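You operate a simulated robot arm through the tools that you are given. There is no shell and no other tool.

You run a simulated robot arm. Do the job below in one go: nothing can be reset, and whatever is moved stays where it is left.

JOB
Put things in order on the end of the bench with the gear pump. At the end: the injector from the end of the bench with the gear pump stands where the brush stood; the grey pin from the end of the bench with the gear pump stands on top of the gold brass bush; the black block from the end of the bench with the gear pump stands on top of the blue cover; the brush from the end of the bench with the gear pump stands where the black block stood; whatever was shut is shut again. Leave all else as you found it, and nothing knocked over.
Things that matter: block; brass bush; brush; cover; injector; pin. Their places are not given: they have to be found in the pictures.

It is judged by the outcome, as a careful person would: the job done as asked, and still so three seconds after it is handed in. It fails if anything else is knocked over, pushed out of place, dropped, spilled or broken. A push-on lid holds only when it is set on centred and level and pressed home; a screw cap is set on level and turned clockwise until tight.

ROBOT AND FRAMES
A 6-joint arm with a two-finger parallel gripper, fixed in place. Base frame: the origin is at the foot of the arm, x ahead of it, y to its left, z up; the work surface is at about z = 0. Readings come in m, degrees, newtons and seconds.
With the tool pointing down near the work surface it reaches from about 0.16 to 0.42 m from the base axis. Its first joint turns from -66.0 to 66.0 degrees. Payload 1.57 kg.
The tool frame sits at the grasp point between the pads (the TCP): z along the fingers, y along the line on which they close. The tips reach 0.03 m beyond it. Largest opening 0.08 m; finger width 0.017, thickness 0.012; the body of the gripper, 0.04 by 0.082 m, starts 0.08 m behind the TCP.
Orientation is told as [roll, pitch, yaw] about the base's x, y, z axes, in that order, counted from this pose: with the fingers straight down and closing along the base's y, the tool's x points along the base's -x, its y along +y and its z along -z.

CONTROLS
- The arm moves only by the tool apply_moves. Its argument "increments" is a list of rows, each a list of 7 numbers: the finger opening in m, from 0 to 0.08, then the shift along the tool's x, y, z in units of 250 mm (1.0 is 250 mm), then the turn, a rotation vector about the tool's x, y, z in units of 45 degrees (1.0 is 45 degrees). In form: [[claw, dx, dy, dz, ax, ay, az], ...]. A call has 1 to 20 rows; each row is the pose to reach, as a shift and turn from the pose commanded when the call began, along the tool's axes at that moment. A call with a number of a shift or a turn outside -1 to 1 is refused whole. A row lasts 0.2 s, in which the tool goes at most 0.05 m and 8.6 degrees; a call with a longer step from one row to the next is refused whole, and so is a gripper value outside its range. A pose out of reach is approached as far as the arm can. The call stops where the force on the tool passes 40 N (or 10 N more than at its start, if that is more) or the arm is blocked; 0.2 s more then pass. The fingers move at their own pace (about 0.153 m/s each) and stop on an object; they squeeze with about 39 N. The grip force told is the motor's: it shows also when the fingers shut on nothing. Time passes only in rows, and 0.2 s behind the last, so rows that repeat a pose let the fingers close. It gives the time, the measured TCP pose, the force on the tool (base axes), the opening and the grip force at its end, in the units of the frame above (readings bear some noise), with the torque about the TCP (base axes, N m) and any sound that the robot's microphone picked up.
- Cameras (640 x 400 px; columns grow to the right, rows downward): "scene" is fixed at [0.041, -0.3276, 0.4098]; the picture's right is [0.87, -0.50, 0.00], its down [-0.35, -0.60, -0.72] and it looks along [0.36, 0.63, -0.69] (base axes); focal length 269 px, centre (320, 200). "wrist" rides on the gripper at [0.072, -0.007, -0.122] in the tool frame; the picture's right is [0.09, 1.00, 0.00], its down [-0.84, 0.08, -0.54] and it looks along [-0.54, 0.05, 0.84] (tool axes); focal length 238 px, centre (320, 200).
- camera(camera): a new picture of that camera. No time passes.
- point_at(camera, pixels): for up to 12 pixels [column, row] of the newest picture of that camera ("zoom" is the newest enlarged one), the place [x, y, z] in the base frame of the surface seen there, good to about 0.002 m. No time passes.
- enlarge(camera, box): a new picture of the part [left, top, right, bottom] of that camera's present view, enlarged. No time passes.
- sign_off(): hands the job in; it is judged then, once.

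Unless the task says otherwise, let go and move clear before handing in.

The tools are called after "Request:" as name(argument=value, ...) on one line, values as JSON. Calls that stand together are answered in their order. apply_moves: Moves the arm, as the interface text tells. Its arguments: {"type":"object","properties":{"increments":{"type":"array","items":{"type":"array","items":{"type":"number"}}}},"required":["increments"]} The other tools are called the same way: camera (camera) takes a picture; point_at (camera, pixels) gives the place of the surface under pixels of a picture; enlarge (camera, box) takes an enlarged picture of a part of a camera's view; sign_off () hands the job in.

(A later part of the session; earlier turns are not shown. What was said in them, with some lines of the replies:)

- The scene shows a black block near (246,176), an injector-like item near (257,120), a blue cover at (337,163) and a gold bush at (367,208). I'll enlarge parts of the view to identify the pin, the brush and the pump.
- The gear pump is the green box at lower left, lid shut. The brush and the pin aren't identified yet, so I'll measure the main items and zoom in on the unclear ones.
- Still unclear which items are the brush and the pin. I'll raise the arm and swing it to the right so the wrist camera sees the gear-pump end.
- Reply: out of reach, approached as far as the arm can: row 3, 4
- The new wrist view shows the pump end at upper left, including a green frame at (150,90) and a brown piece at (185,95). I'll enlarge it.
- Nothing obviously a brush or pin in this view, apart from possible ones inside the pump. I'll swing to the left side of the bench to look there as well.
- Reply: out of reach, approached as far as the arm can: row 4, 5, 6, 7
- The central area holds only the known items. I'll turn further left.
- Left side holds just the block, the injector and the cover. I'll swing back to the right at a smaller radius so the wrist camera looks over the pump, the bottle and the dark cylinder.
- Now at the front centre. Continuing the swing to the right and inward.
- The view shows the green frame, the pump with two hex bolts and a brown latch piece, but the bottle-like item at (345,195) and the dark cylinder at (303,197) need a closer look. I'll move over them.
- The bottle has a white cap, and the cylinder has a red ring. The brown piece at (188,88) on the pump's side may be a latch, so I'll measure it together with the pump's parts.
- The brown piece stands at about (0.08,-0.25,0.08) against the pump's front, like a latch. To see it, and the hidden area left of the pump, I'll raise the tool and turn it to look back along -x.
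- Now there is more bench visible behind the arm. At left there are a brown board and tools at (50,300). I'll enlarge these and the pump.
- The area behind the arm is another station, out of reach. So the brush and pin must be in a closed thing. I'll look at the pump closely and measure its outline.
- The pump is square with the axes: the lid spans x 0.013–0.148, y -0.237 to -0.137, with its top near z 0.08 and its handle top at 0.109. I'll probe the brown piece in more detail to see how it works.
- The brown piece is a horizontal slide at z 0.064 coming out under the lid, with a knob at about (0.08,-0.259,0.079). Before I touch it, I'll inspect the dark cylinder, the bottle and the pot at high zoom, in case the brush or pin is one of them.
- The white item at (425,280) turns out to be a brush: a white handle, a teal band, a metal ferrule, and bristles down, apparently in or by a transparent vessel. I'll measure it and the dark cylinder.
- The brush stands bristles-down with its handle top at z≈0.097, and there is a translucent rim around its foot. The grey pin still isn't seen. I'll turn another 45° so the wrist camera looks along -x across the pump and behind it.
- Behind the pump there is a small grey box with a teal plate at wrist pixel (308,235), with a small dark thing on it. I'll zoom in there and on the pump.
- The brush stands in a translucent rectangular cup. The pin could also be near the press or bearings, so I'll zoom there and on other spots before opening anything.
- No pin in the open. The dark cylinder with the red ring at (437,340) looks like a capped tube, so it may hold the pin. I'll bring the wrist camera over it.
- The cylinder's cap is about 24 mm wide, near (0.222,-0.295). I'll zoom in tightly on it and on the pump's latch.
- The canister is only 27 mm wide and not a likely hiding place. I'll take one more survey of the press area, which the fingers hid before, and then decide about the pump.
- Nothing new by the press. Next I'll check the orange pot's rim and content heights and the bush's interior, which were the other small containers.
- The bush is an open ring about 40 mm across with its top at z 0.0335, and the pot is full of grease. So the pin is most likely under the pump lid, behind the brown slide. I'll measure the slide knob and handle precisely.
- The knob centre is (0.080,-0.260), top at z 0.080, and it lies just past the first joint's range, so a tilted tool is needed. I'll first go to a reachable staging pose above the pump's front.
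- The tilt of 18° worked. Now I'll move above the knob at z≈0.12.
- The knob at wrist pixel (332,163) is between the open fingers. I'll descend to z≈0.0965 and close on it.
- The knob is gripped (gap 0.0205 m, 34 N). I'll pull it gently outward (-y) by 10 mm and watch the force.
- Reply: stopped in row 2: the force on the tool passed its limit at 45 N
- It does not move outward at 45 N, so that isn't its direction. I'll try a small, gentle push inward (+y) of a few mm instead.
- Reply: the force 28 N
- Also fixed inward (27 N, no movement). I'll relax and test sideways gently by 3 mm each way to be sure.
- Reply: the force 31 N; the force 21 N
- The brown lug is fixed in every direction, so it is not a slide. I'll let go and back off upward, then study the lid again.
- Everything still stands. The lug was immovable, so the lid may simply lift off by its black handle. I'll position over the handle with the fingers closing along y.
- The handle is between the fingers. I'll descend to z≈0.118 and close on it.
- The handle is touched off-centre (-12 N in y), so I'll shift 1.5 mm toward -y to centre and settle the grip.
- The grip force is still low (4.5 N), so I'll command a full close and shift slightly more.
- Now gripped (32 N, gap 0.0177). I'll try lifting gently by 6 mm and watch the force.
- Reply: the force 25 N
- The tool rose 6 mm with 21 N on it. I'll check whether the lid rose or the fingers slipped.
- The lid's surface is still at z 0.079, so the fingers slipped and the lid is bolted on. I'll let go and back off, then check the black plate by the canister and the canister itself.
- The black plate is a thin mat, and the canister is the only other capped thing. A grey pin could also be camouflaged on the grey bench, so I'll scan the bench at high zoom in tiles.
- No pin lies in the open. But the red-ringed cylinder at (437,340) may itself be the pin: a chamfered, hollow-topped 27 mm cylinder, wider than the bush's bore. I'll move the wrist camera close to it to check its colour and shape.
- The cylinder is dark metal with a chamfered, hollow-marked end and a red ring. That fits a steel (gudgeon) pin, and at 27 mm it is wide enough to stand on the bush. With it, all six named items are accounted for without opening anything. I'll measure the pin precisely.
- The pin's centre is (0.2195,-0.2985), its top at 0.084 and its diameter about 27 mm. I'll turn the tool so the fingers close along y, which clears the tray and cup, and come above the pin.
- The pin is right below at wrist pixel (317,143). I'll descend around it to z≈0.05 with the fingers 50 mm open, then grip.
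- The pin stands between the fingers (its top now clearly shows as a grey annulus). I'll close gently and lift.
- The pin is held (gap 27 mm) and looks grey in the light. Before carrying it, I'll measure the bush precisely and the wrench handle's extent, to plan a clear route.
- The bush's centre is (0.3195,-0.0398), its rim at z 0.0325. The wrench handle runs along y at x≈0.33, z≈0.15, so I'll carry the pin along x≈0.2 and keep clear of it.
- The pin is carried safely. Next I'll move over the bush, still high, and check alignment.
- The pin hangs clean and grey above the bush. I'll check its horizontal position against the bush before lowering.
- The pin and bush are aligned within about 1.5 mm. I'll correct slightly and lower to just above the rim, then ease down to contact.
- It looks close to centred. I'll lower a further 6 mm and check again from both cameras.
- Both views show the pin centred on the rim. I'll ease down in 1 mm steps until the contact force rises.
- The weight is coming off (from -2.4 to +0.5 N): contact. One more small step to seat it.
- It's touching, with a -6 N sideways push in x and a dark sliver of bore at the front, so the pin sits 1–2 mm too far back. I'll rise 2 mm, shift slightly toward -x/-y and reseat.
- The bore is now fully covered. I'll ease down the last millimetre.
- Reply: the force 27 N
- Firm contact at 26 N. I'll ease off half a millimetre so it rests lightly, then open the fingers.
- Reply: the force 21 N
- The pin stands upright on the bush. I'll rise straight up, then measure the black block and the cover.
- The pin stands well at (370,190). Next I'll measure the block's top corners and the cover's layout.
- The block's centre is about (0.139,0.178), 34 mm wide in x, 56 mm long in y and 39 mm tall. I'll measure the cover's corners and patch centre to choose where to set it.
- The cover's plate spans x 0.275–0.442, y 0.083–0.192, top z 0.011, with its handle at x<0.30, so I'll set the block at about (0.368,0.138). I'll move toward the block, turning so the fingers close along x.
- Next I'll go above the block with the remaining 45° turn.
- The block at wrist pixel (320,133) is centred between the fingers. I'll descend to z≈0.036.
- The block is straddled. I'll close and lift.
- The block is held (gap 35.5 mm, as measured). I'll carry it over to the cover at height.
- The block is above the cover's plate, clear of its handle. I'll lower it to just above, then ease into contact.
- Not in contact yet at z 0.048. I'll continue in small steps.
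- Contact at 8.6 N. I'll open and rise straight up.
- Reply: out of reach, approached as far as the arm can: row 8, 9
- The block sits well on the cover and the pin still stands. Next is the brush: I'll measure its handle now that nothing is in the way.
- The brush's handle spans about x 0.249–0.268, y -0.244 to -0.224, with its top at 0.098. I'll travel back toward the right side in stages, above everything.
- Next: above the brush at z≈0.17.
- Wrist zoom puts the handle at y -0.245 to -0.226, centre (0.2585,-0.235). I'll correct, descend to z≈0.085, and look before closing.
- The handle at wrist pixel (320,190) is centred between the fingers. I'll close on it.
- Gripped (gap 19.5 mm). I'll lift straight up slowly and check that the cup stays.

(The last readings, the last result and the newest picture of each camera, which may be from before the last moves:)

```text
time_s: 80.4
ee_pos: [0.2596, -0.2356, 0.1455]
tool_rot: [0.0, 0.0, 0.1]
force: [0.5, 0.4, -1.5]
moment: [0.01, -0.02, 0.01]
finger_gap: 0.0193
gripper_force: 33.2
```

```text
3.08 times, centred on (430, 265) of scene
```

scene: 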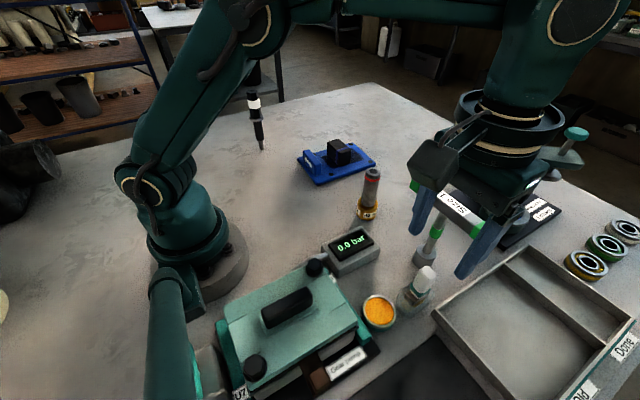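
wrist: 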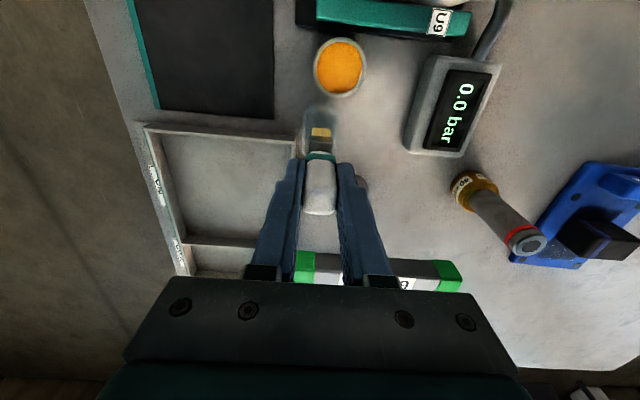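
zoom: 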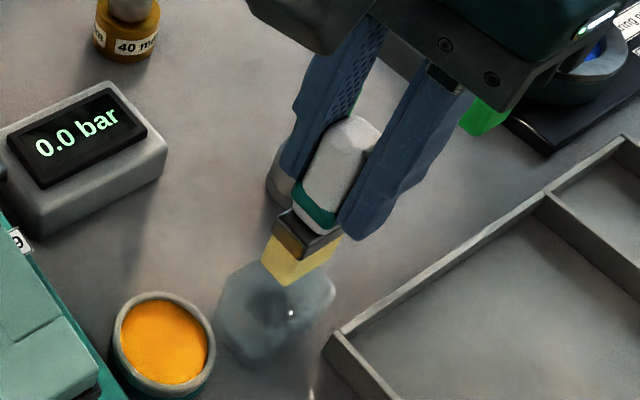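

The brush is out with its bristles clean, and the translucent cup stayed put. I'll carry the brush over to the block's old place via x≈0.2.

Request:
apply_moves(increments=[[0.01, 0, 0, -0.12, 0, 0, 0], [0.01, 0.08, 0.08, -0.24, 0, 0, 0], [0.01, 0.16, 0.2, -0.26, 0, 0, 0], [0.01, 0.22, 0.34, -0.26, 0, 0, 0], [0.01, 0.24, 0.48, -0.26, 0, 0, 0], [0.01, 0.24, 0.64, -0.26, 0, 0, 0], [0.01, 0.24, 0.8, -0.26, 0, 0, 0], [0.01, 0.24, 0.96, -0.26, 0, 0, 0]])

Request:
enlarge(camera="scene", box=[380, 250, 450, 330])

```text
time_s: 82.2
ee_pos: [0.1989, 0.0044, 0.2111]
tool_rot: [0.0, 0.1, 0.0]
force: [0.8, 0.2, -2.0]
moment: [-0.02, 0.05, -0.02]
finger_gap: 0.0192
gripper_force: 33.8
```

```text
5.00 times, centred on (415, 290) of scene
```

zoom: 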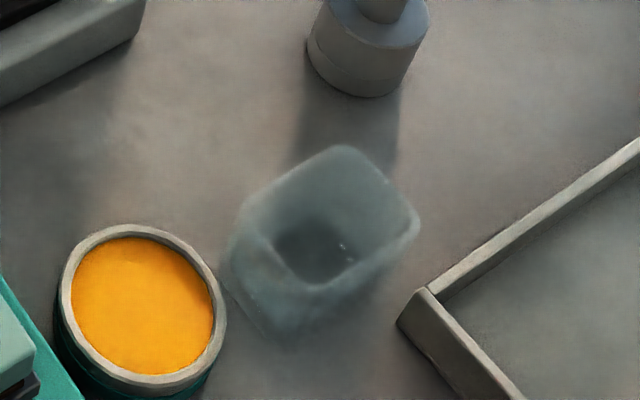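

The cup stands open and empty at (410,285). I'll continue with the brush to above (0.140,0.178).

Request:
apply_moves(increments=[[0.01, 0.03, 0.13, 0, 0, 0, 0], [0.01, 0.07, 0.27, 0, 0, 0, 0], [0.01, 0.12, 0.41, 0, 0, 0, 0], [0.01, 0.18, 0.55, 0, 0, 0, 0], [0.01, 0.2376, 0.694, 0, 0, 0, 0], [0.01, 0.2376, 0.694, 0.12, 0, 0, 0], [0.01, 0.2376, 0.694, 0.24, 0, 0, 0], [0.01, 0.2376, 0.694, 0.36, 0, 0, 0], [0.01, 0.2376, 0.694, 0.36, 0, 0, 0]])

Request:
camera(camera="scene")

Request:
enlarge(camera="scene", box=[200, 100, 300, 210])

```text
time_s: 84.2
ee_pos: [0.1404, 0.1778, 0.12]
tool_rot: [0.0, 0.1, 0.1]
force: [-0.5, -0.1, -2.2]
moment: [0.01, -0.01, 0.03]
finger_gap: 0.0197
gripper_force: 33.6
```

```text
taken
```

scene: 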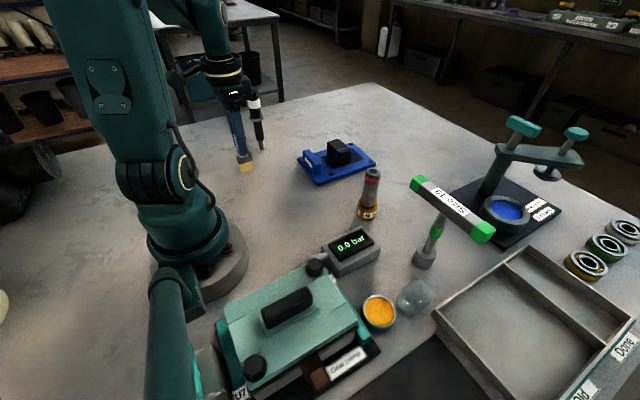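

```text
3.64 times, centred on (250, 155) of scene
```

zoom: 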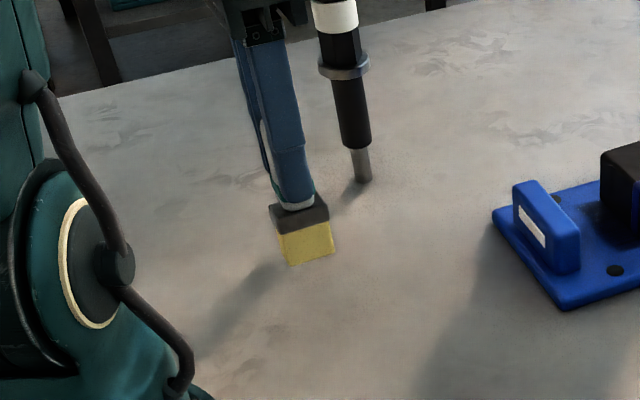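

The bristles are right over the block's old spot. I'll lower gently to contact.

Request:
apply_moves(increments=[[0.01, 0, 0, 0.05, 0, 0, 0], [0.01, 0, 0, 0.1, 0, 0, 0], [0.01, 0, 0, 0.125, 0, 0, 0], [0.01, 0, 0, 0.132, 0, 0, 0], [0.01, 0, 0, 0.132, 0, 0, 0]])

Request:
enlarge(camera="scene", box=[215, 130, 285, 200])

```text
time_s: 85.4
ee_pos: [0.1404, 0.1779, 0.0878]
tool_rot: [0.0, 0.1, 0.1]
force: [-0.2, -0.1, -0.8]
moment: [0.0, -0.05, -0.01]
finger_gap: 0.0194
gripper_force: 33.4
```

```text
5.71 times, centred on (250, 165) of scene
```

zoom: 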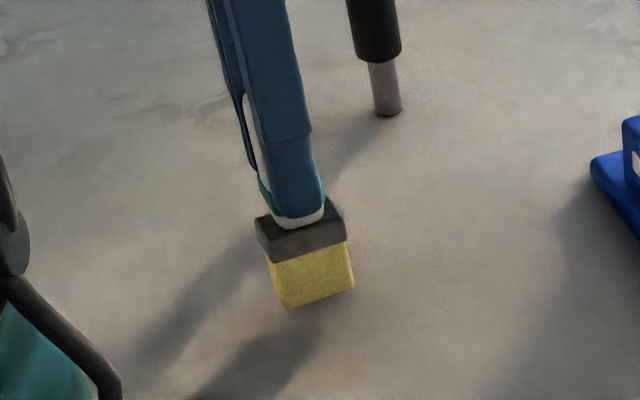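

Request:
apply_moves(increments=[[0.01, 0, 0, 0.006, 0, 0, 0], [0.01, 0, 0, 0.012, 0, 0, 0], [0.01, 0, 0, 0.012, 0, 0, 0]])

```text
time_s: 86.2
ee_pos: [0.1406, 0.1779, 0.0851]
tool_rot: [-0.1, 0.0, 0.0]
force: [-0.7, 0.3, -1.2]
moment: [0.01, -0.02, -0.01]
finger_gap: 0.0193
gripper_force: 33.7
```

The brush is still hanging free at z 0.085. I'll continue in 1 mm steps.

Request:
apply_moves(increments=[[0.01, 0, 0, 0.004, 0, 0, 0], [0.01, 0, 0, 0.008, 0, 0, 0], [0.01, 0, 0, 0.008, 0, 0, 0]])

```text
time_s: 87.0
ee_pos: [0.1391, 0.1794, 0.0843]
tool_rot: [0.1, 0.0, 0.0]
force: [0.0, 0.0, -0.4]
moment: [0.0, 0.0, -0.01]
finger_gap: 0.0196
gripper_force: 33.7
```

Request:
apply_moves(increments=[[0.01, 0, 0, 0.003, 0, 0, 0], [0.01, 0, 0, 0.006, 0, 0, 0], [0.01, 0, 0, 0.006, 0, 0, 0]])

Request:
enlarge(camera="scene", box=[215, 130, 285, 200])

```text
time_s: 87.8
ee_pos: [0.1407, 0.1788, 0.0809]
tool_rot: [0.0, 0.1, 0.1]
force: [-0.6, -0.3, -0.3]
moment: [-0.03, 0.01, -0.01]
finger_gap: 0.0193
gripper_force: 33.1
```

```text
5.71 times, centred on (250, 165) of scene
```

zoom: 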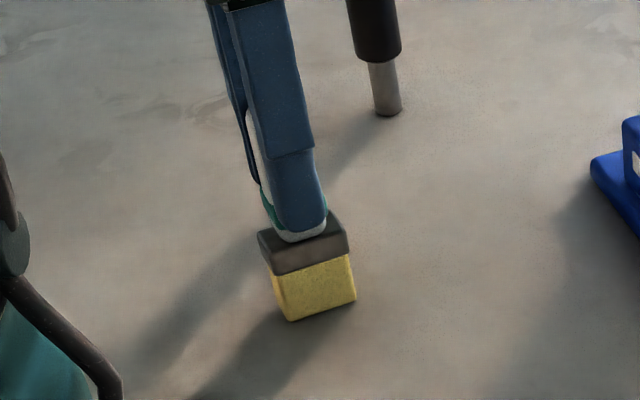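

The shadow nearly meets the bristles, so contact is close. Another 1.5 mm.

Request:
apply_moves(increments=[[0.01, 0, 0, 0.003, 0, 0, 0], [0.01, 0, 0, 0.006, 0, 0, 0], [0.01, 0, 0, 0.006, 0, 0, 0]])

```text
time_s: 88.6
ee_pos: [0.1406, 0.1797, 0.0798]
tool_rot: [0.1, -0.1, 0.0]
force: [-1.4, -4.5, 30.1]
moment: [-0.31, -0.03, -0.01]
finger_gap: 0.0196
gripper_force: 33.9
```

Contact at 30 N. I'll ease back a touch, then open and rise.

Request:
apply_moves(increments=[[0.01, 0, 0, -0.003, 0, 0, 0], [0.01, 0, 0, -0.003, 0, 0, 0]])

Request:
apply_moves(increments=[[0.022, 0, 0, 0, 0, 0, 0], [0.03, 0, 0, 0, 0, 0, 0], [0.045, 0, 0, 0, 0, 0, 0], [0.05, 0, 0, 0, 0, 0, 0]])

Request:
enlarge(camera="scene", box=[215, 110, 285, 200])

```text
time_s: 89.2
ee_pos: [0.1404, 0.1777, 0.0809]
tool_rot: [0.1, 0.1, 0.0]
force: [1.5, 1.1, 6.3]
moment: [0.13, -0.26, 0.01]
finger_gap: 0.0194
gripper_force: 32.9
```

```text
time_s: 90.2
ee_pos: [0.1395, 0.1777, 0.081]
tool_rot: [0.0, 0.0, 0.0]
force: [0.4, -1.5, 0.4]
moment: [-0.01, 0.0, 0.0]
finger_gap: 0.0502
gripper_force: 0.0
```

```text
4.44 times, centred on (250, 155) of scene
```

zoom: 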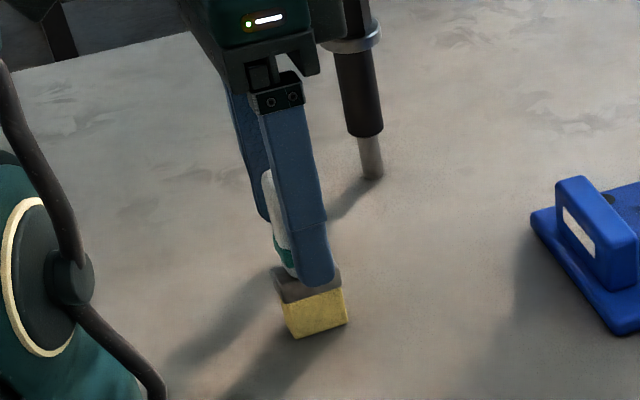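

Released, and the brush is standing. I'll rise straight up and check.

Request:
apply_moves(increments=[[0.05, 0, 0, -0.08, 0, 0, 0], [0.05, 0, 0, -0.2, 0, 0, 0], [0.05, 0, 0, -0.35, 0, 0, 0], [0.06, 0, 0, -0.5, 0, 0, 0]])

Request:
camera(camera="scene")

Request:
camera(camera="wrist")

Request:
enlarge(camera="scene", box=[240, 85, 280, 155])

Request:
point_at(camera="zoom", pixels=[[280, 60], [290, 110], [295, 160], [300, 185], [315, 250], [320, 300], [325, 340], [330, 372], [265, 185], [338, 185], [250, 60], [305, 60]])

```text
time_s: 91.2
ee_pos: [0.1406, 0.1777, 0.206]
tool_rot: [0.0, -0.1, 0.1]
force: [-0.3, -0.1, -0.3]
moment: [-0.06, 0.0, 0.02]
finger_gap: 0.0601
gripper_force: 0.1
```

```text
taken
```

scene: 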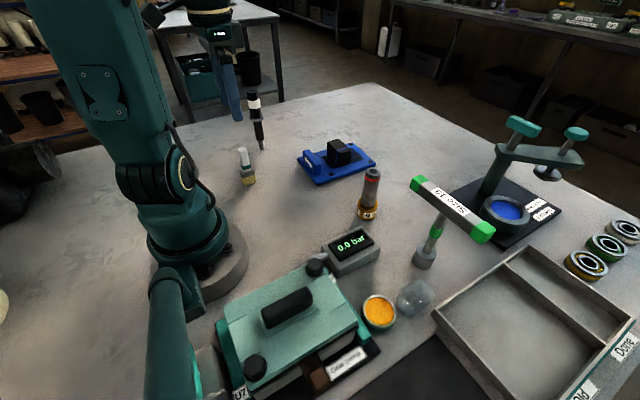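

```text
taken
```

wrist: 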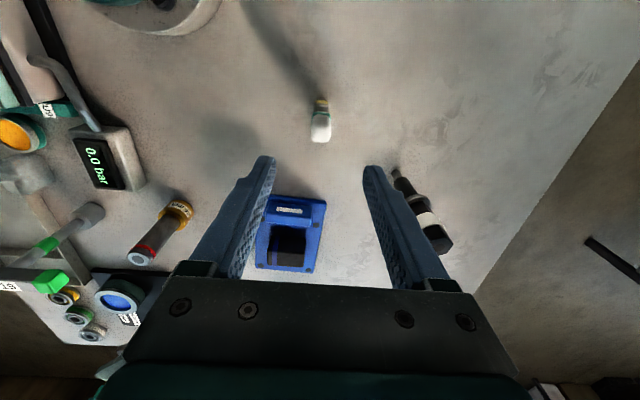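

```text
5.71 times, centred on (260, 120) of scene
```

zoom: 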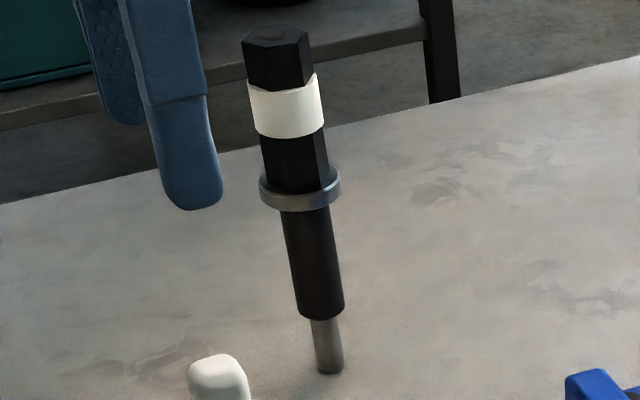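

```text
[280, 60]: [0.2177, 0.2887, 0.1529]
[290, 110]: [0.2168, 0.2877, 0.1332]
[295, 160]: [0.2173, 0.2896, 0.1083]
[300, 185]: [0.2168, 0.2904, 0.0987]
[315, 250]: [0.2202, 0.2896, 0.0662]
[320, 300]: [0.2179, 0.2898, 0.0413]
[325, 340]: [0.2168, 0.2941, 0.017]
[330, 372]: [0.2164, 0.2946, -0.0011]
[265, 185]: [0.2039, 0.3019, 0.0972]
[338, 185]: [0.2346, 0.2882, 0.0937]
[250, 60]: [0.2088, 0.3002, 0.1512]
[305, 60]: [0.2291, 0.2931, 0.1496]
```

The brush stands in the block's place. Next is the injector: its axis is near (0.2205,0.2975), top at z≈0.16. I'll look at its hex orientation from the wrist camera.

Request:
enlarge(camera="wrist", box=[380, 150, 470, 270])

Request:
enlarge(camera="scene", box=[238, 85, 272, 125])

```text
3.33 times, centred on (425, 210) of wrist
```

zoom: 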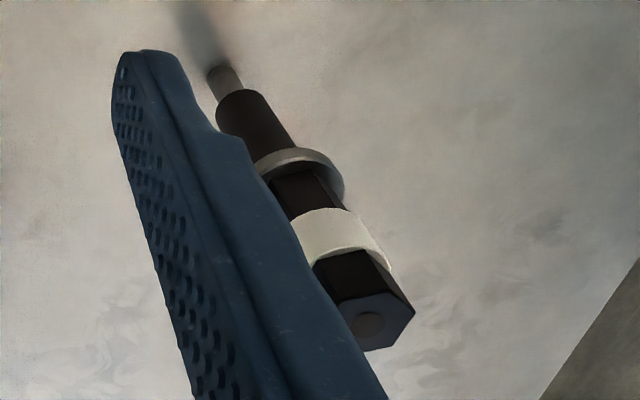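

```text
10.00 times, centred on (255, 105) of scene
```

zoom: 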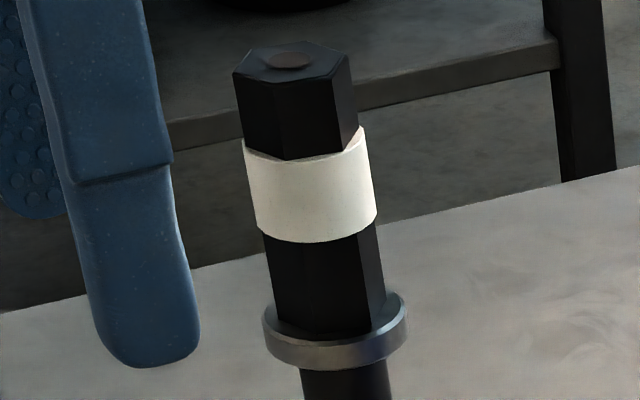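

The white band is a cylinder of about 31 mm, good to grip at z 0.11–0.135. I'll go to the near side of the injector at (0.15,0.298), lower there, and approach it horizontally with the fingers open along y.

Request:
apply_moves(increments=[[0.08, 0, 0.12, 0, 0, 0, 0], [0.08, -0.01, 0.24, 0, 0, 0, 0], [0.08, -0.02, 0.36, 0, 0, 0, 0], [0.08, -0.0376, 0.481, 0, 0, 0, 0], [0.08, -0.0376, 0.481, 0.1, 0, 0, 0], [0.08, -0.0376, 0.481, 0.2, 0, 0, 0], [0.08, -0.0376, 0.481, 0.276, 0, 0, 0], [0.08, -0.0376, 0.481, 0.276, 0, 0, 0]])

Request:
camera(camera="wrist")

Request:
enlarge(camera="wrist", box=[240, 120, 400, 300])

Request:
camera(camera="scene")

```text
time_s: 93.0
ee_pos: [0.1844, 0.28, 0.1357]
tool_rot: [0.0, 0.1, 0.2]
force: [-0.3, 0.3, -0.8]
moment: [-0.01, 0.02, 0.01]
finger_gap: 0.08
gripper_force: 0.1
out of reach, approached as far as the arm can: row 1, 2, 3, 4, 5, 6, 7, 8
```

```text
taken
```

wrist: 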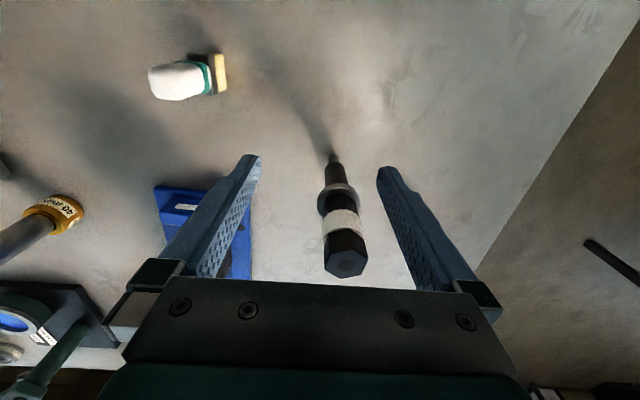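

```text
2.22 times, centred on (320, 210) of wrist
```

zoom: 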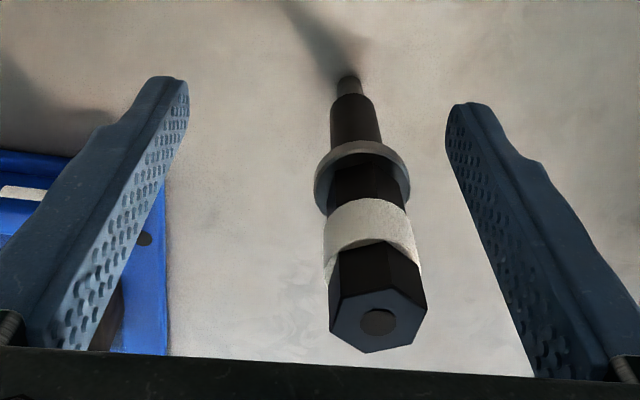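

```text
taken
```

scene: 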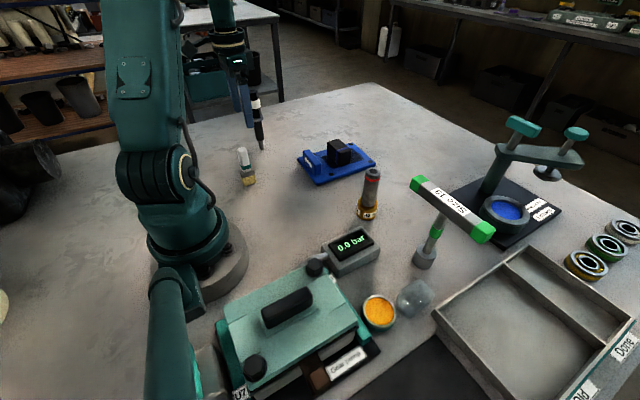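

The pose stopped short at (0.1844,0.280,0.136), just clear of the injector, because the requested spot was beyond the joint limit. I'll measure the injector in this view before going on.

Request:
point_at(camera="zoom", pixels=[[378, 320], [340, 310], [420, 305], [370, 225], [330, 225], [412, 225], [362, 150], [318, 190], [406, 180], [350, 80], [370, 345], [375, 290]])

```text
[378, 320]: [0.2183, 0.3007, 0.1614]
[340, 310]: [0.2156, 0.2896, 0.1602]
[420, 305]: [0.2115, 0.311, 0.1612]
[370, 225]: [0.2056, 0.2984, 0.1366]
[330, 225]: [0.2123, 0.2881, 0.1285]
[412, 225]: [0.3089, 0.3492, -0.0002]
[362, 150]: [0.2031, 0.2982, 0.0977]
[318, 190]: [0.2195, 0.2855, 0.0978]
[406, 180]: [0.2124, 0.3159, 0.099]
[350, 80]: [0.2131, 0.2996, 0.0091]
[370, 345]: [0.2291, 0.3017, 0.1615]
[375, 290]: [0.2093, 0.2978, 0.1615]
```

Good measurements: the injector's axis is (0.219,0.3003), its top at 0.1615, and the flange top at 0.099, below my fingertips at 0.106. I'll ease in diagonally so the injector ends up centred between the fingers.

Request:
apply_moves(increments=[[0.08, -0.02, 0.03, -0.006, 0, 0, 0], [0.08, -0.045, 0.055, -0.006, 0, 0, 0], [0.08, -0.075, 0.07, -0.006, 0, 0, 0], [0.08, -0.105, 0.081, -0.006, 0, 0, 0], [0.08, -0.138, 0.081, -0.006, 0, 0, 0], [0.08, -0.138, 0.081, -0.006, 0, 0, 0]])

Request:
camera(camera="wrist")

Request:
enlarge(camera="scene", box=[225, 60, 295, 160])

```text
time_s: 94.4
ee_pos: [0.2197, 0.3015, 0.1383]
tool_rot: [0.0, 0.0, 0.2]
force: [-0.5, 0.3, -0.5]
moment: [-0.01, -0.01, 0.02]
finger_gap: 0.0801
gripper_force: 0.0
```

```text
taken
```

wrist: 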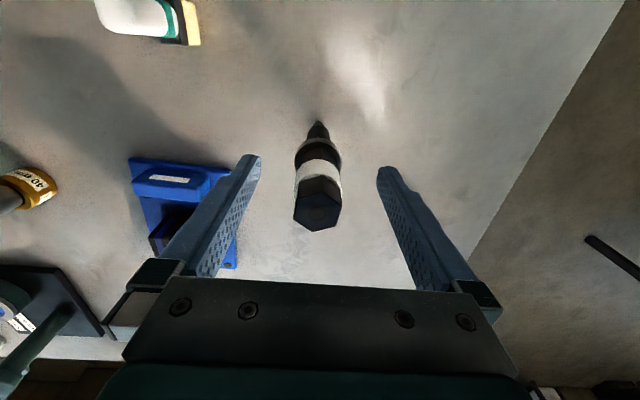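

```text
4.00 times, centred on (260, 110) of scene
```

zoom: 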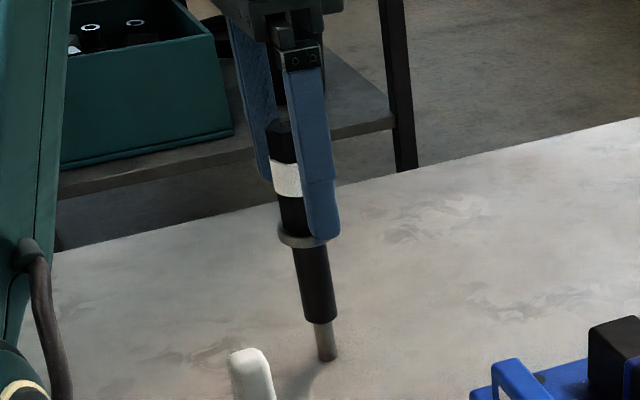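

The injector is between the fingers, about 1 mm off centre. I'll correct that and close slowly.

Request:
apply_moves(increments=[[0.06, 0, -0.002, 0, 0, 0, 0], [0.045, 0, -0.004, 0, 0, 0, 0], [0.038, 0, -0.004, 0, 0, 0, 0], [0.036, 0, -0.004, 0, 0, 0, 0], [0.034, 0, -0.004, 0, 0, 0, 0], [0.034, 0, -0.004, 0, 0, 0, 0]])

Request:
enlarge(camera="wrist", box=[250, 100, 390, 250])

```text
time_s: 95.8
ee_pos: [0.2182, 0.3014, 0.1396]
tool_rot: [0.0, -0.1, 0.1]
force: [0.3, 0.4, -1.0]
moment: [0.01, 0.01, 0.01]
finger_gap: 0.0341
gripper_force: 0.1
```

```text
2.67 times, centred on (320, 175) of wrist
```

zoom: 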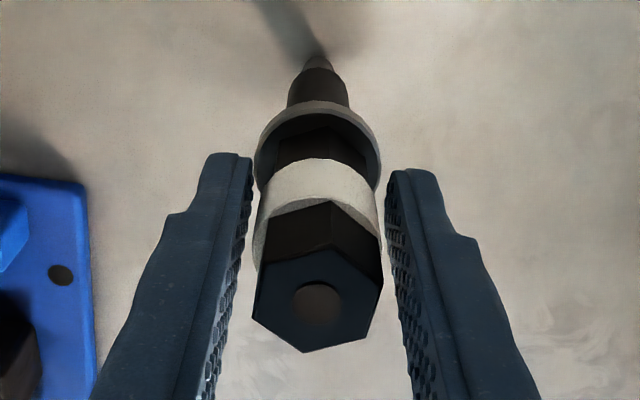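

The band is centred to within about 1 mm. I'll close fully.

Request:
apply_moves(increments=[[0.031, 0, -0.001, 0, 0, 0, 0], [0.029, 0, -0.001, 0, 0, 0, 0], [0.027, 0, -0.001, 0, 0, 0, 0], [0.025, 0, -0.001, 0, 0, 0, 0], [0.018, 0, -0.001, 0, 0, 0, 0], [0.018, 0, -0.001, 0, 0, 0, 0]])

Request:
enlarge(camera="wrist", box=[250, 100, 390, 250])

Request:
enlarge(camera="scene", box=[225, 60, 295, 160])

```text
time_s: 97.2
ee_pos: [0.2195, 0.3003, 0.138]
tool_rot: [-0.1, 0.0, 0.1]
force: [0.8, -1.5, 0.9]
moment: [-0.09, -0.08, -0.01]
finger_gap: 0.0235
gripper_force: 35.6
```

```text
2.67 times, centred on (320, 175) of wrist
```

zoom: 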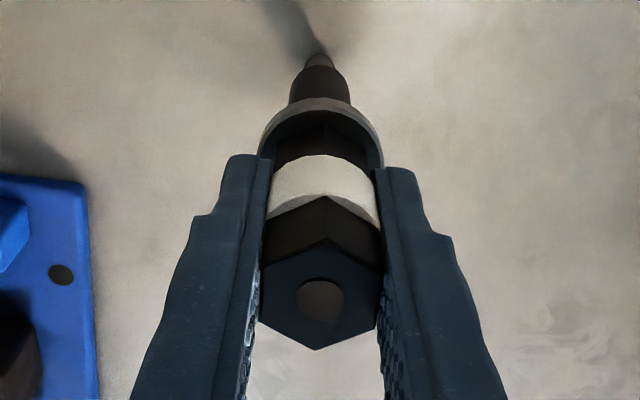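

```text
4.00 times, centred on (260, 110) of scene
```

zoom: 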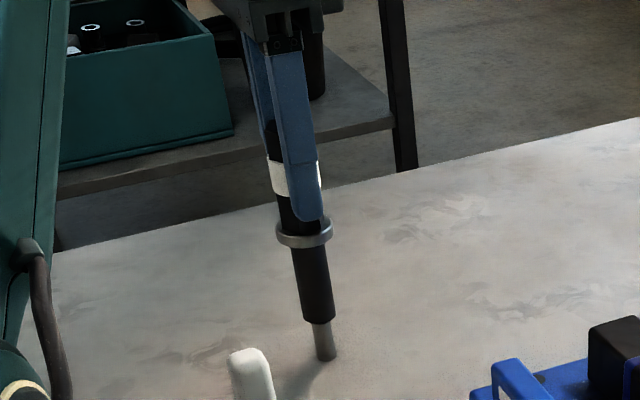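

The injector is gripped on its hex flats (gap 23.5 mm) and upright. I'll lift and carry it inward along x≈0.21, keeping clear of the brush.

Request:
apply_moves(increments=[[0.015, 0, 0, -0.05, 0, 0, 0], [0.015, 0, 0, -0.13, 0, 0, 0], [0.015, 0, -0.06, -0.19, 0, 0, 0], [0.015, 0.01, -0.18, -0.26, 0, 0, 0], [0.015, 0.02, -0.32, -0.34, 0, 0, 0], [0.015, 0.03, -0.48, -0.42, 0, 0, 0], [0.015, 0.03, -0.64, -0.48, 0, 0, 0], [0.015, 0.03, -0.8, -0.48, 0, 0, 0], [0.015, 0.03, -0.96, -0.48, 0, 0, 0]])

Request:
camera(camera="scene")

Request:
camera(camera="wrist")

```text
time_s: 99.2
ee_pos: [0.2117, 0.0588, 0.2604]
tool_rot: [-0.1, 0.0, 0.1]
force: [0.4, -0.1, -3.7]
moment: [-0.01, 0.0, -0.02]
finger_gap: 0.0237
gripper_force: 35.9
```

```text
taken
```

scene: 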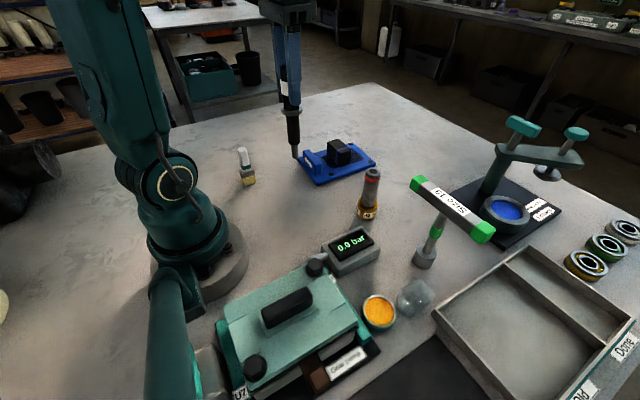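

```text
taken
```

wrist: 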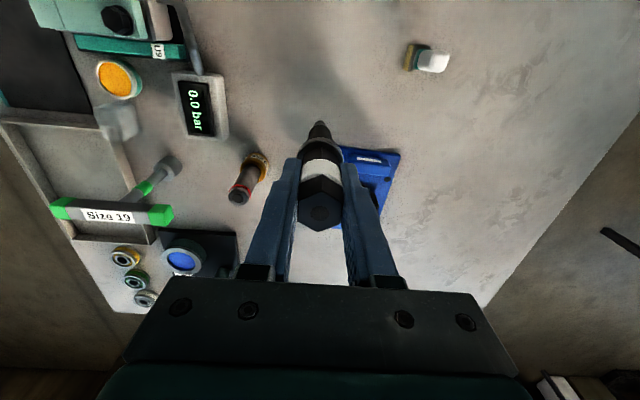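

The injector hangs straight. I'll carry on toward the cup along x≈0.21.

Request:
apply_moves(increments=[[0.015, 0.0, -0.18, 0, 0, 0, 0], [0.015, 0.02, -0.36, 0, 0, 0, 0], [0.015, 0.03, -0.54, 0, 0, 0, 0], [0.015, 0.03, -0.72, 0, 0, 0, 0], [0.015, 0.0, -0.86, 0.02, 0, 0, 0], [0.015, -0.04, -1.0, 0.08, 0, 0, 0], [0.015, -0.04, -1.0, 0.08, 0, 0, 0]])

```text
time_s: 100.8
ee_pos: [0.2197, -0.1899, 0.2392]
tool_rot: [0.0, 0.1, 0.0]
force: [0.3, -0.2, -3.2]
moment: [0.0, 0.06, 0.01]
finger_gap: 0.0239
gripper_force: 36.0
```

Next: over the cup at z≈0.20, then a look.

Request:
apply_moves(increments=[[0.015, -0.05, -0.06, 0.05, 0, 0, 0], [0.015, -0.1, -0.12, 0.1, 0, 0, 0], [0.015, -0.155, -0.18, 0.16, 0, 0, 0], [0.015, -0.155, -0.18, 0.16, 0, 0, 0]])

Request:
camera(camera="wrist")

Request:
enlarge(camera="scene", box=[370, 200, 490, 330])

```text
time_s: 101.8
ee_pos: [0.2609, -0.2355, 0.1979]
tool_rot: [0.1, 0.0, 0.1]
force: [0.3, 0.7, -2.2]
moment: [0.01, 0.01, 0.03]
finger_gap: 0.0239
gripper_force: 35.8
```

```text
taken
```

wrist: 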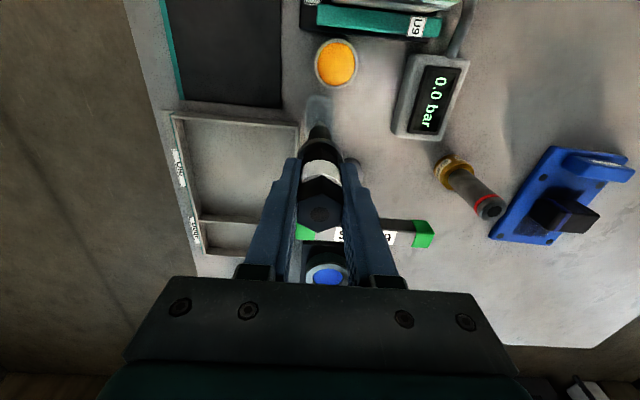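

```text
3.08 times, centred on (430, 265) of scene
```

zoom: 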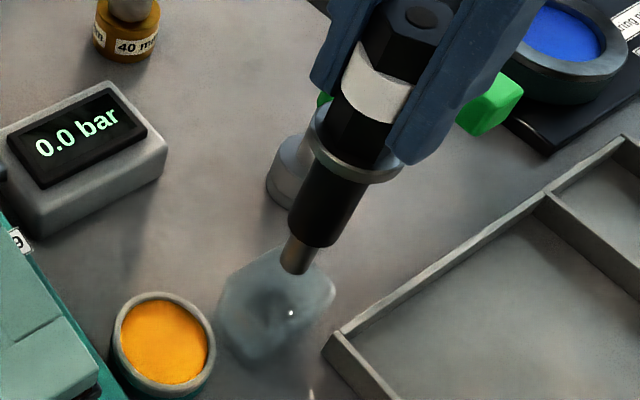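

The tip is centred over the cup. I'll lower the tip into the cup partway and check.

Request:
apply_moves(increments=[[0.015, 0.005, 0.001, 0.05, 0, 0, 0], [0.015, 0.005, 0.001, 0.1, 0, 0, 0], [0.015, 0.005, 0.001, 0.15, 0, 0, 0], [0.015, 0.005, 0.001, 0.18, 0, 0, 0], [0.015, 0.005, 0.001, 0.18, 0, 0, 0]])

Request:
enlarge(camera="scene", box=[385, 240, 455, 320])

Request:
enlarge(camera="wrist", box=[260, 80, 380, 240])

```text
time_s: 103.0
ee_pos: [0.2576, -0.2347, 0.1534]
tool_rot: [0.0, 0.0, 0.1]
force: [0.1, -0.4, -2.5]
moment: [0.0, -0.04, -0.01]
finger_gap: 0.0242
gripper_force: 35.8
```

```text
5.00 times, centred on (420, 280) of scene
```

zoom: 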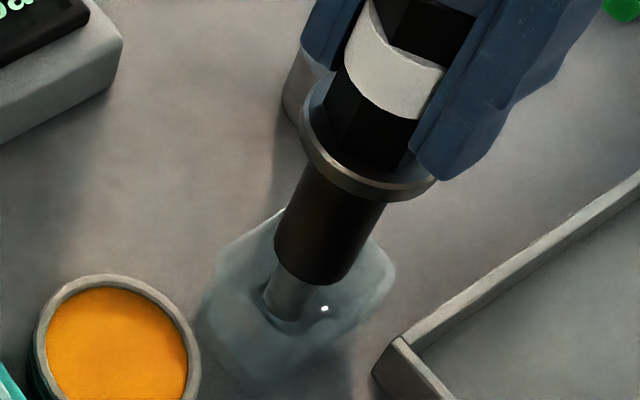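

```text
2.50 times, centred on (320, 160) of wrist
```

zoom: 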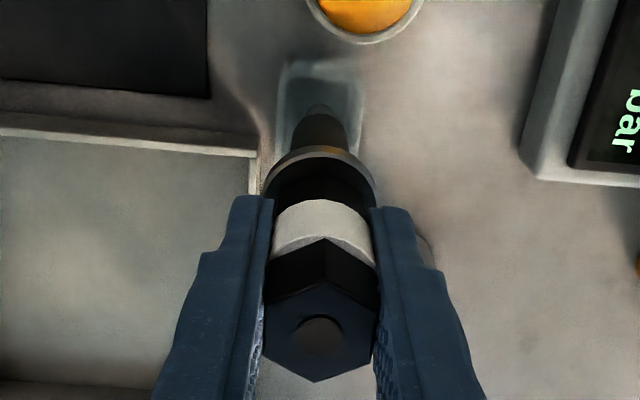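

The tip is inside the cup, in the middle. I'll lower the last centimetre in small steps.

Request:
apply_moves(increments=[[0.015, 0, 0, 0.012, 0, 0, 0], [0.015, 0, 0, 0.024, 0, 0, 0], [0.015, 0, 0, 0.028, 0, 0, 0], [0.015, 0, 0, 0.028, 0, 0, 0]])

```text
time_s: 104.0
ee_pos: [0.2589, -0.2342, 0.1462]
tool_rot: [-0.1, 0.0, 0.1]
force: [-0.9, 0.3, -3.5]
moment: [0.0, -0.04, 0.0]
finger_gap: 0.0237
gripper_force: 35.7
```

Request:
apply_moves(increments=[[0.015, 0, 0, 0.004, 0, 0, 0], [0.015, 0, 0, 0.008, 0, 0, 0], [0.015, 0, 0, 0.008, 0, 0, 0]])

```text
time_s: 104.8
ee_pos: [0.2597, -0.234, 0.146]
tool_rot: [0.0, 0.1, 0.1]
force: [0.4, -0.2, -2.0]
moment: [0.02, -0.02, 0.01]
finger_gap: 0.0236
gripper_force: 35.6
```

Still hanging free (about -2 to -3 N of weight). One more millimetre.

Request:
apply_moves(increments=[[0.015, 0, 0, 0.003, 0, 0, 0], [0.015, 0, 0, 0.005, 0, 0, 0], [0.015, 0, 0, 0.005, 0, 0, 0]])

```text
time_s: 105.6
ee_pos: [0.2593, -0.2338, 0.1428]
tool_rot: [0.1, 0.1, 0.0]
force: [-0.5, -0.6, -2.3]
moment: [0.01, 0.03, 0.0]
finger_gap: 0.0238
gripper_force: 35.6
```

Request:
apply_moves(increments=[[0.015, 0, 0, 0.003, 0, 0, 0], [0.015, 0, 0, 0.005, 0, 0, 0], [0.015, 0, 0, 0.005, 0, 0, 0]])

```text
time_s: 106.4
ee_pos: [0.259, -0.2362, 0.1419]
tool_rot: [0.0, 0.0, 0.1]
force: [0.5, 1.0, 1.2]
moment: [0.08, 0.08, -0.02]
finger_gap: 0.0237
gripper_force: 35.8
```

The force has turned to +1.2 N, so the tip is just touching. Another 0.3 mm to seat it, then I'll inspect before release.

Request:
apply_moves(increments=[[0.015, 0, 0, 0.0012, 0, 0, 0], [0.015, 0, 0, 0.0012, 0, 0, 0]])

Request:
enlarge(camera="scene", box=[385, 220, 475, 320])

```text
time_s: 107.0
ee_pos: [0.2584, -0.2348, 0.1423]
tool_rot: [0.0, -0.1, 0.0]
force: [-1.5, 0.7, 5.4]
moment: [0.16, 0.12, -0.01]
finger_gap: 0.0235
gripper_force: 36.6
```

```text
4.00 times, centred on (430, 270) of scene
```

zoom: 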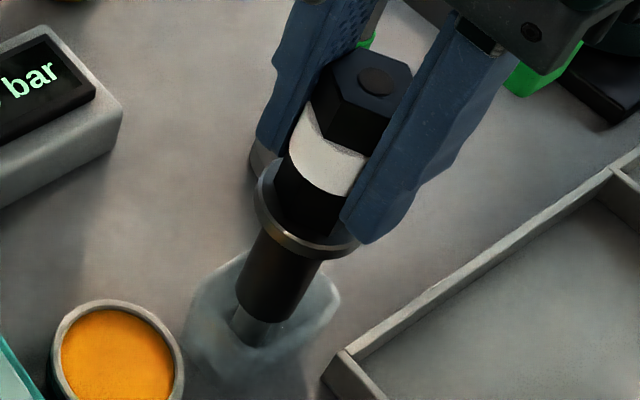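

Seated with 5 N. I'll open gradually and symmetrically so the injector isn't nudged.

Request:
apply_moves(increments=[[0.0245, 0, 0, 0, 0, 0, 0], [0.026, 0, 0, 0, 0, 0, 0], [0.028, 0, 0, 0, 0, 0, 0], [0.032, 0, 0, 0, 0, 0, 0], [0.04, 0, 0, 0, 0, 0, 0], [0.04, 0, 0, 0, 0, 0, 0]])

Request:
enlarge(camera="scene", box=[385, 220, 475, 320])

Request:
enlarge(camera="wrist", box=[250, 80, 390, 250])

```text
time_s: 108.4
ee_pos: [0.2579, -0.2341, 0.1422]
tool_rot: [0.0, 0.0, 0.2]
force: [0.1, 0.6, 0.0]
moment: [0.0, -0.01, 0.02]
finger_gap: 0.0399
gripper_force: 0.1
```

```text
4.00 times, centred on (430, 270) of scene
```

zoom: 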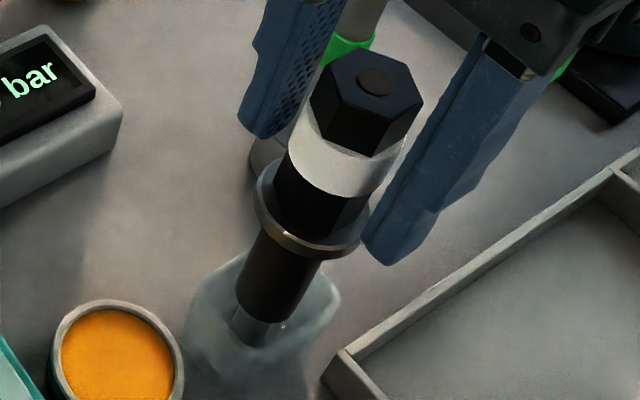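

```text
2.35 times, centred on (320, 165) of wrist
```

zoom: 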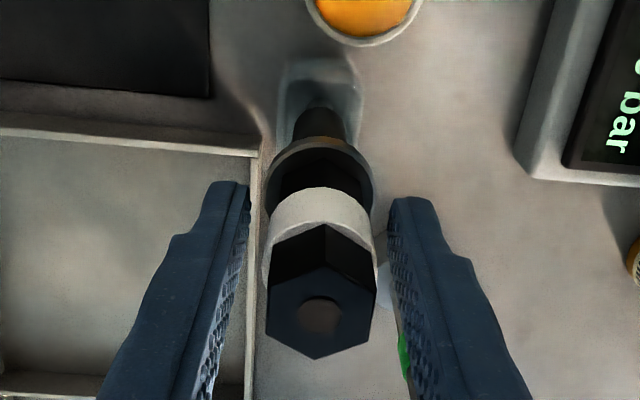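

The injector stands freely and upright in the cup. I'll open wider and rise slowly, straight up.

Request:
apply_moves(increments=[[0.055, 0, 0, 0, 0, 0, 0], [0.065, 0, 0, 0, 0, 0, 0], [0.065, 0, 0, -0.04, 0, 0, 0], [0.065, 0, 0, -0.1, 0, 0, 0], [0.065, 0, 0, -0.17, 0, 0, 0], [0.065, 0, 0, -0.24, 0, 0, 0]])

Request:
camera(camera="scene")

```text
time_s: 109.8
ee_pos: [0.2578, -0.2358, 0.2024]
tool_rot: [0.0, 0.2, 0.2]
force: [0.0, -0.5, -0.1]
moment: [-0.01, 0.01, 0.0]
finger_gap: 0.0649
gripper_force: 0.1
```

```text
taken
```

scene: 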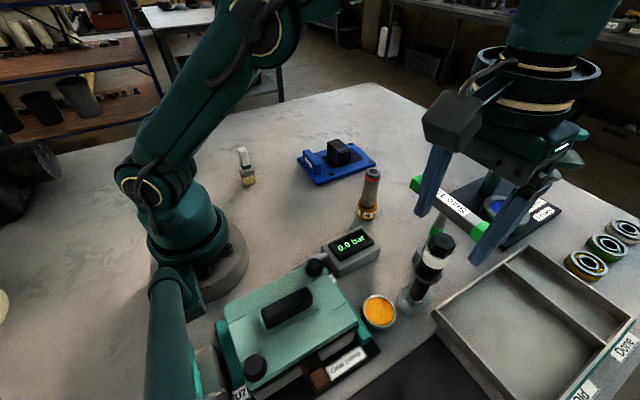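

All clear above the injector. I'll move back inward (-x) and away, then check the whole bench.

Request:
apply_moves(increments=[[0.065, 0.08, 0, -0.02, 0, 0, 0], [0.065, 0.18, 0, -0.06, 0, 0, 0], [0.065, 0.26, 0.1, -0.12, 0, 0, 0], [0.065, 0.26, 0.25, -0.18, 0, 0, 0], [0.065, 0.26, 0.42, -0.18, 0, 0, 0], [0.065, 0.26, 0.6, -0.18, 0, 0, 0], [0.065, 0.24, 0.78, -0.18, 0, 0, 0]])

Request:
camera(camera="scene")

Request:
enlarge(camera="scene", box=[200, 110, 480, 350])

Request:
camera(camera="wrist")

```text
time_s: 111.4
ee_pos: [0.1978, -0.0382, 0.2474]
tool_rot: [0.0, 0.0, 0.0]
force: [-0.4, -0.2, -0.3]
moment: [0.03, 0.05, 0.01]
finger_gap: 0.0653
gripper_force: 0.0
```

```text
taken
```

scene: 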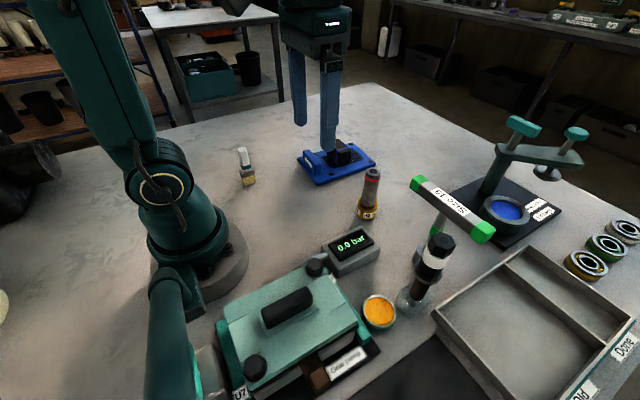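

```text
1.67 times, centred on (340, 230) of scene
```

zoom: 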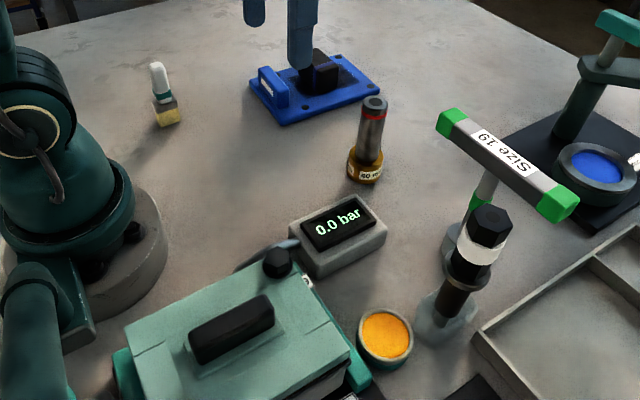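

```text
taken
```

wrist: 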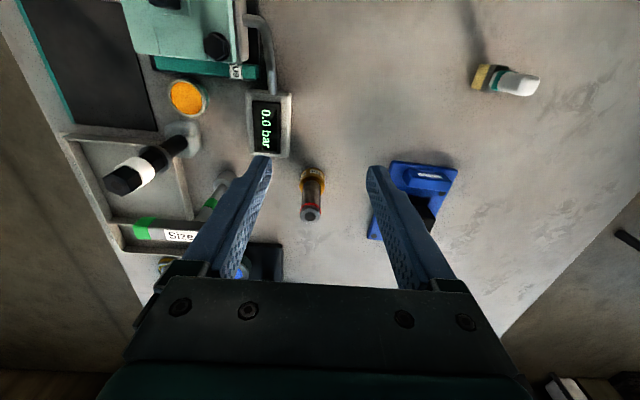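

The final pictures show all four moves done. The pin stands on the bush at (370,190), the block sits on the blue cover at (340,153), the brush stands in the block's old place at (246,168), and the injector stands in the brush's cup at (430,265). Nothing was opened and nothing is knocked over, and the gripper is clear, so I'll hand in.

Request:
sign_off()

```text
The job is handed in.
```

The four items are where you asked, and I've handed the job in. In the last pictures everything was upright and the gripper was clear.

- **Injector:** it stands in the clear cup where the brush stood.
- **Grey pin:** it stands on top of the gold brass bush. I took the dark metal cylinder with the red ring to be the pin. It looked grey in good light, and nothing else on the bench fitted.
- **Black block:** it stands on top of the blue cover, clear of its handle.
- **Brush:** it stands on its bristles where the black block stood.

While looking for the pin, I tugged the brown lug on the gear pump and tried to lift the pump lid by its handle. Neither moved, with forces up to about 45 N, and both looked unchanged afterwards. Nothing was opened, so nothing needed shutting again.
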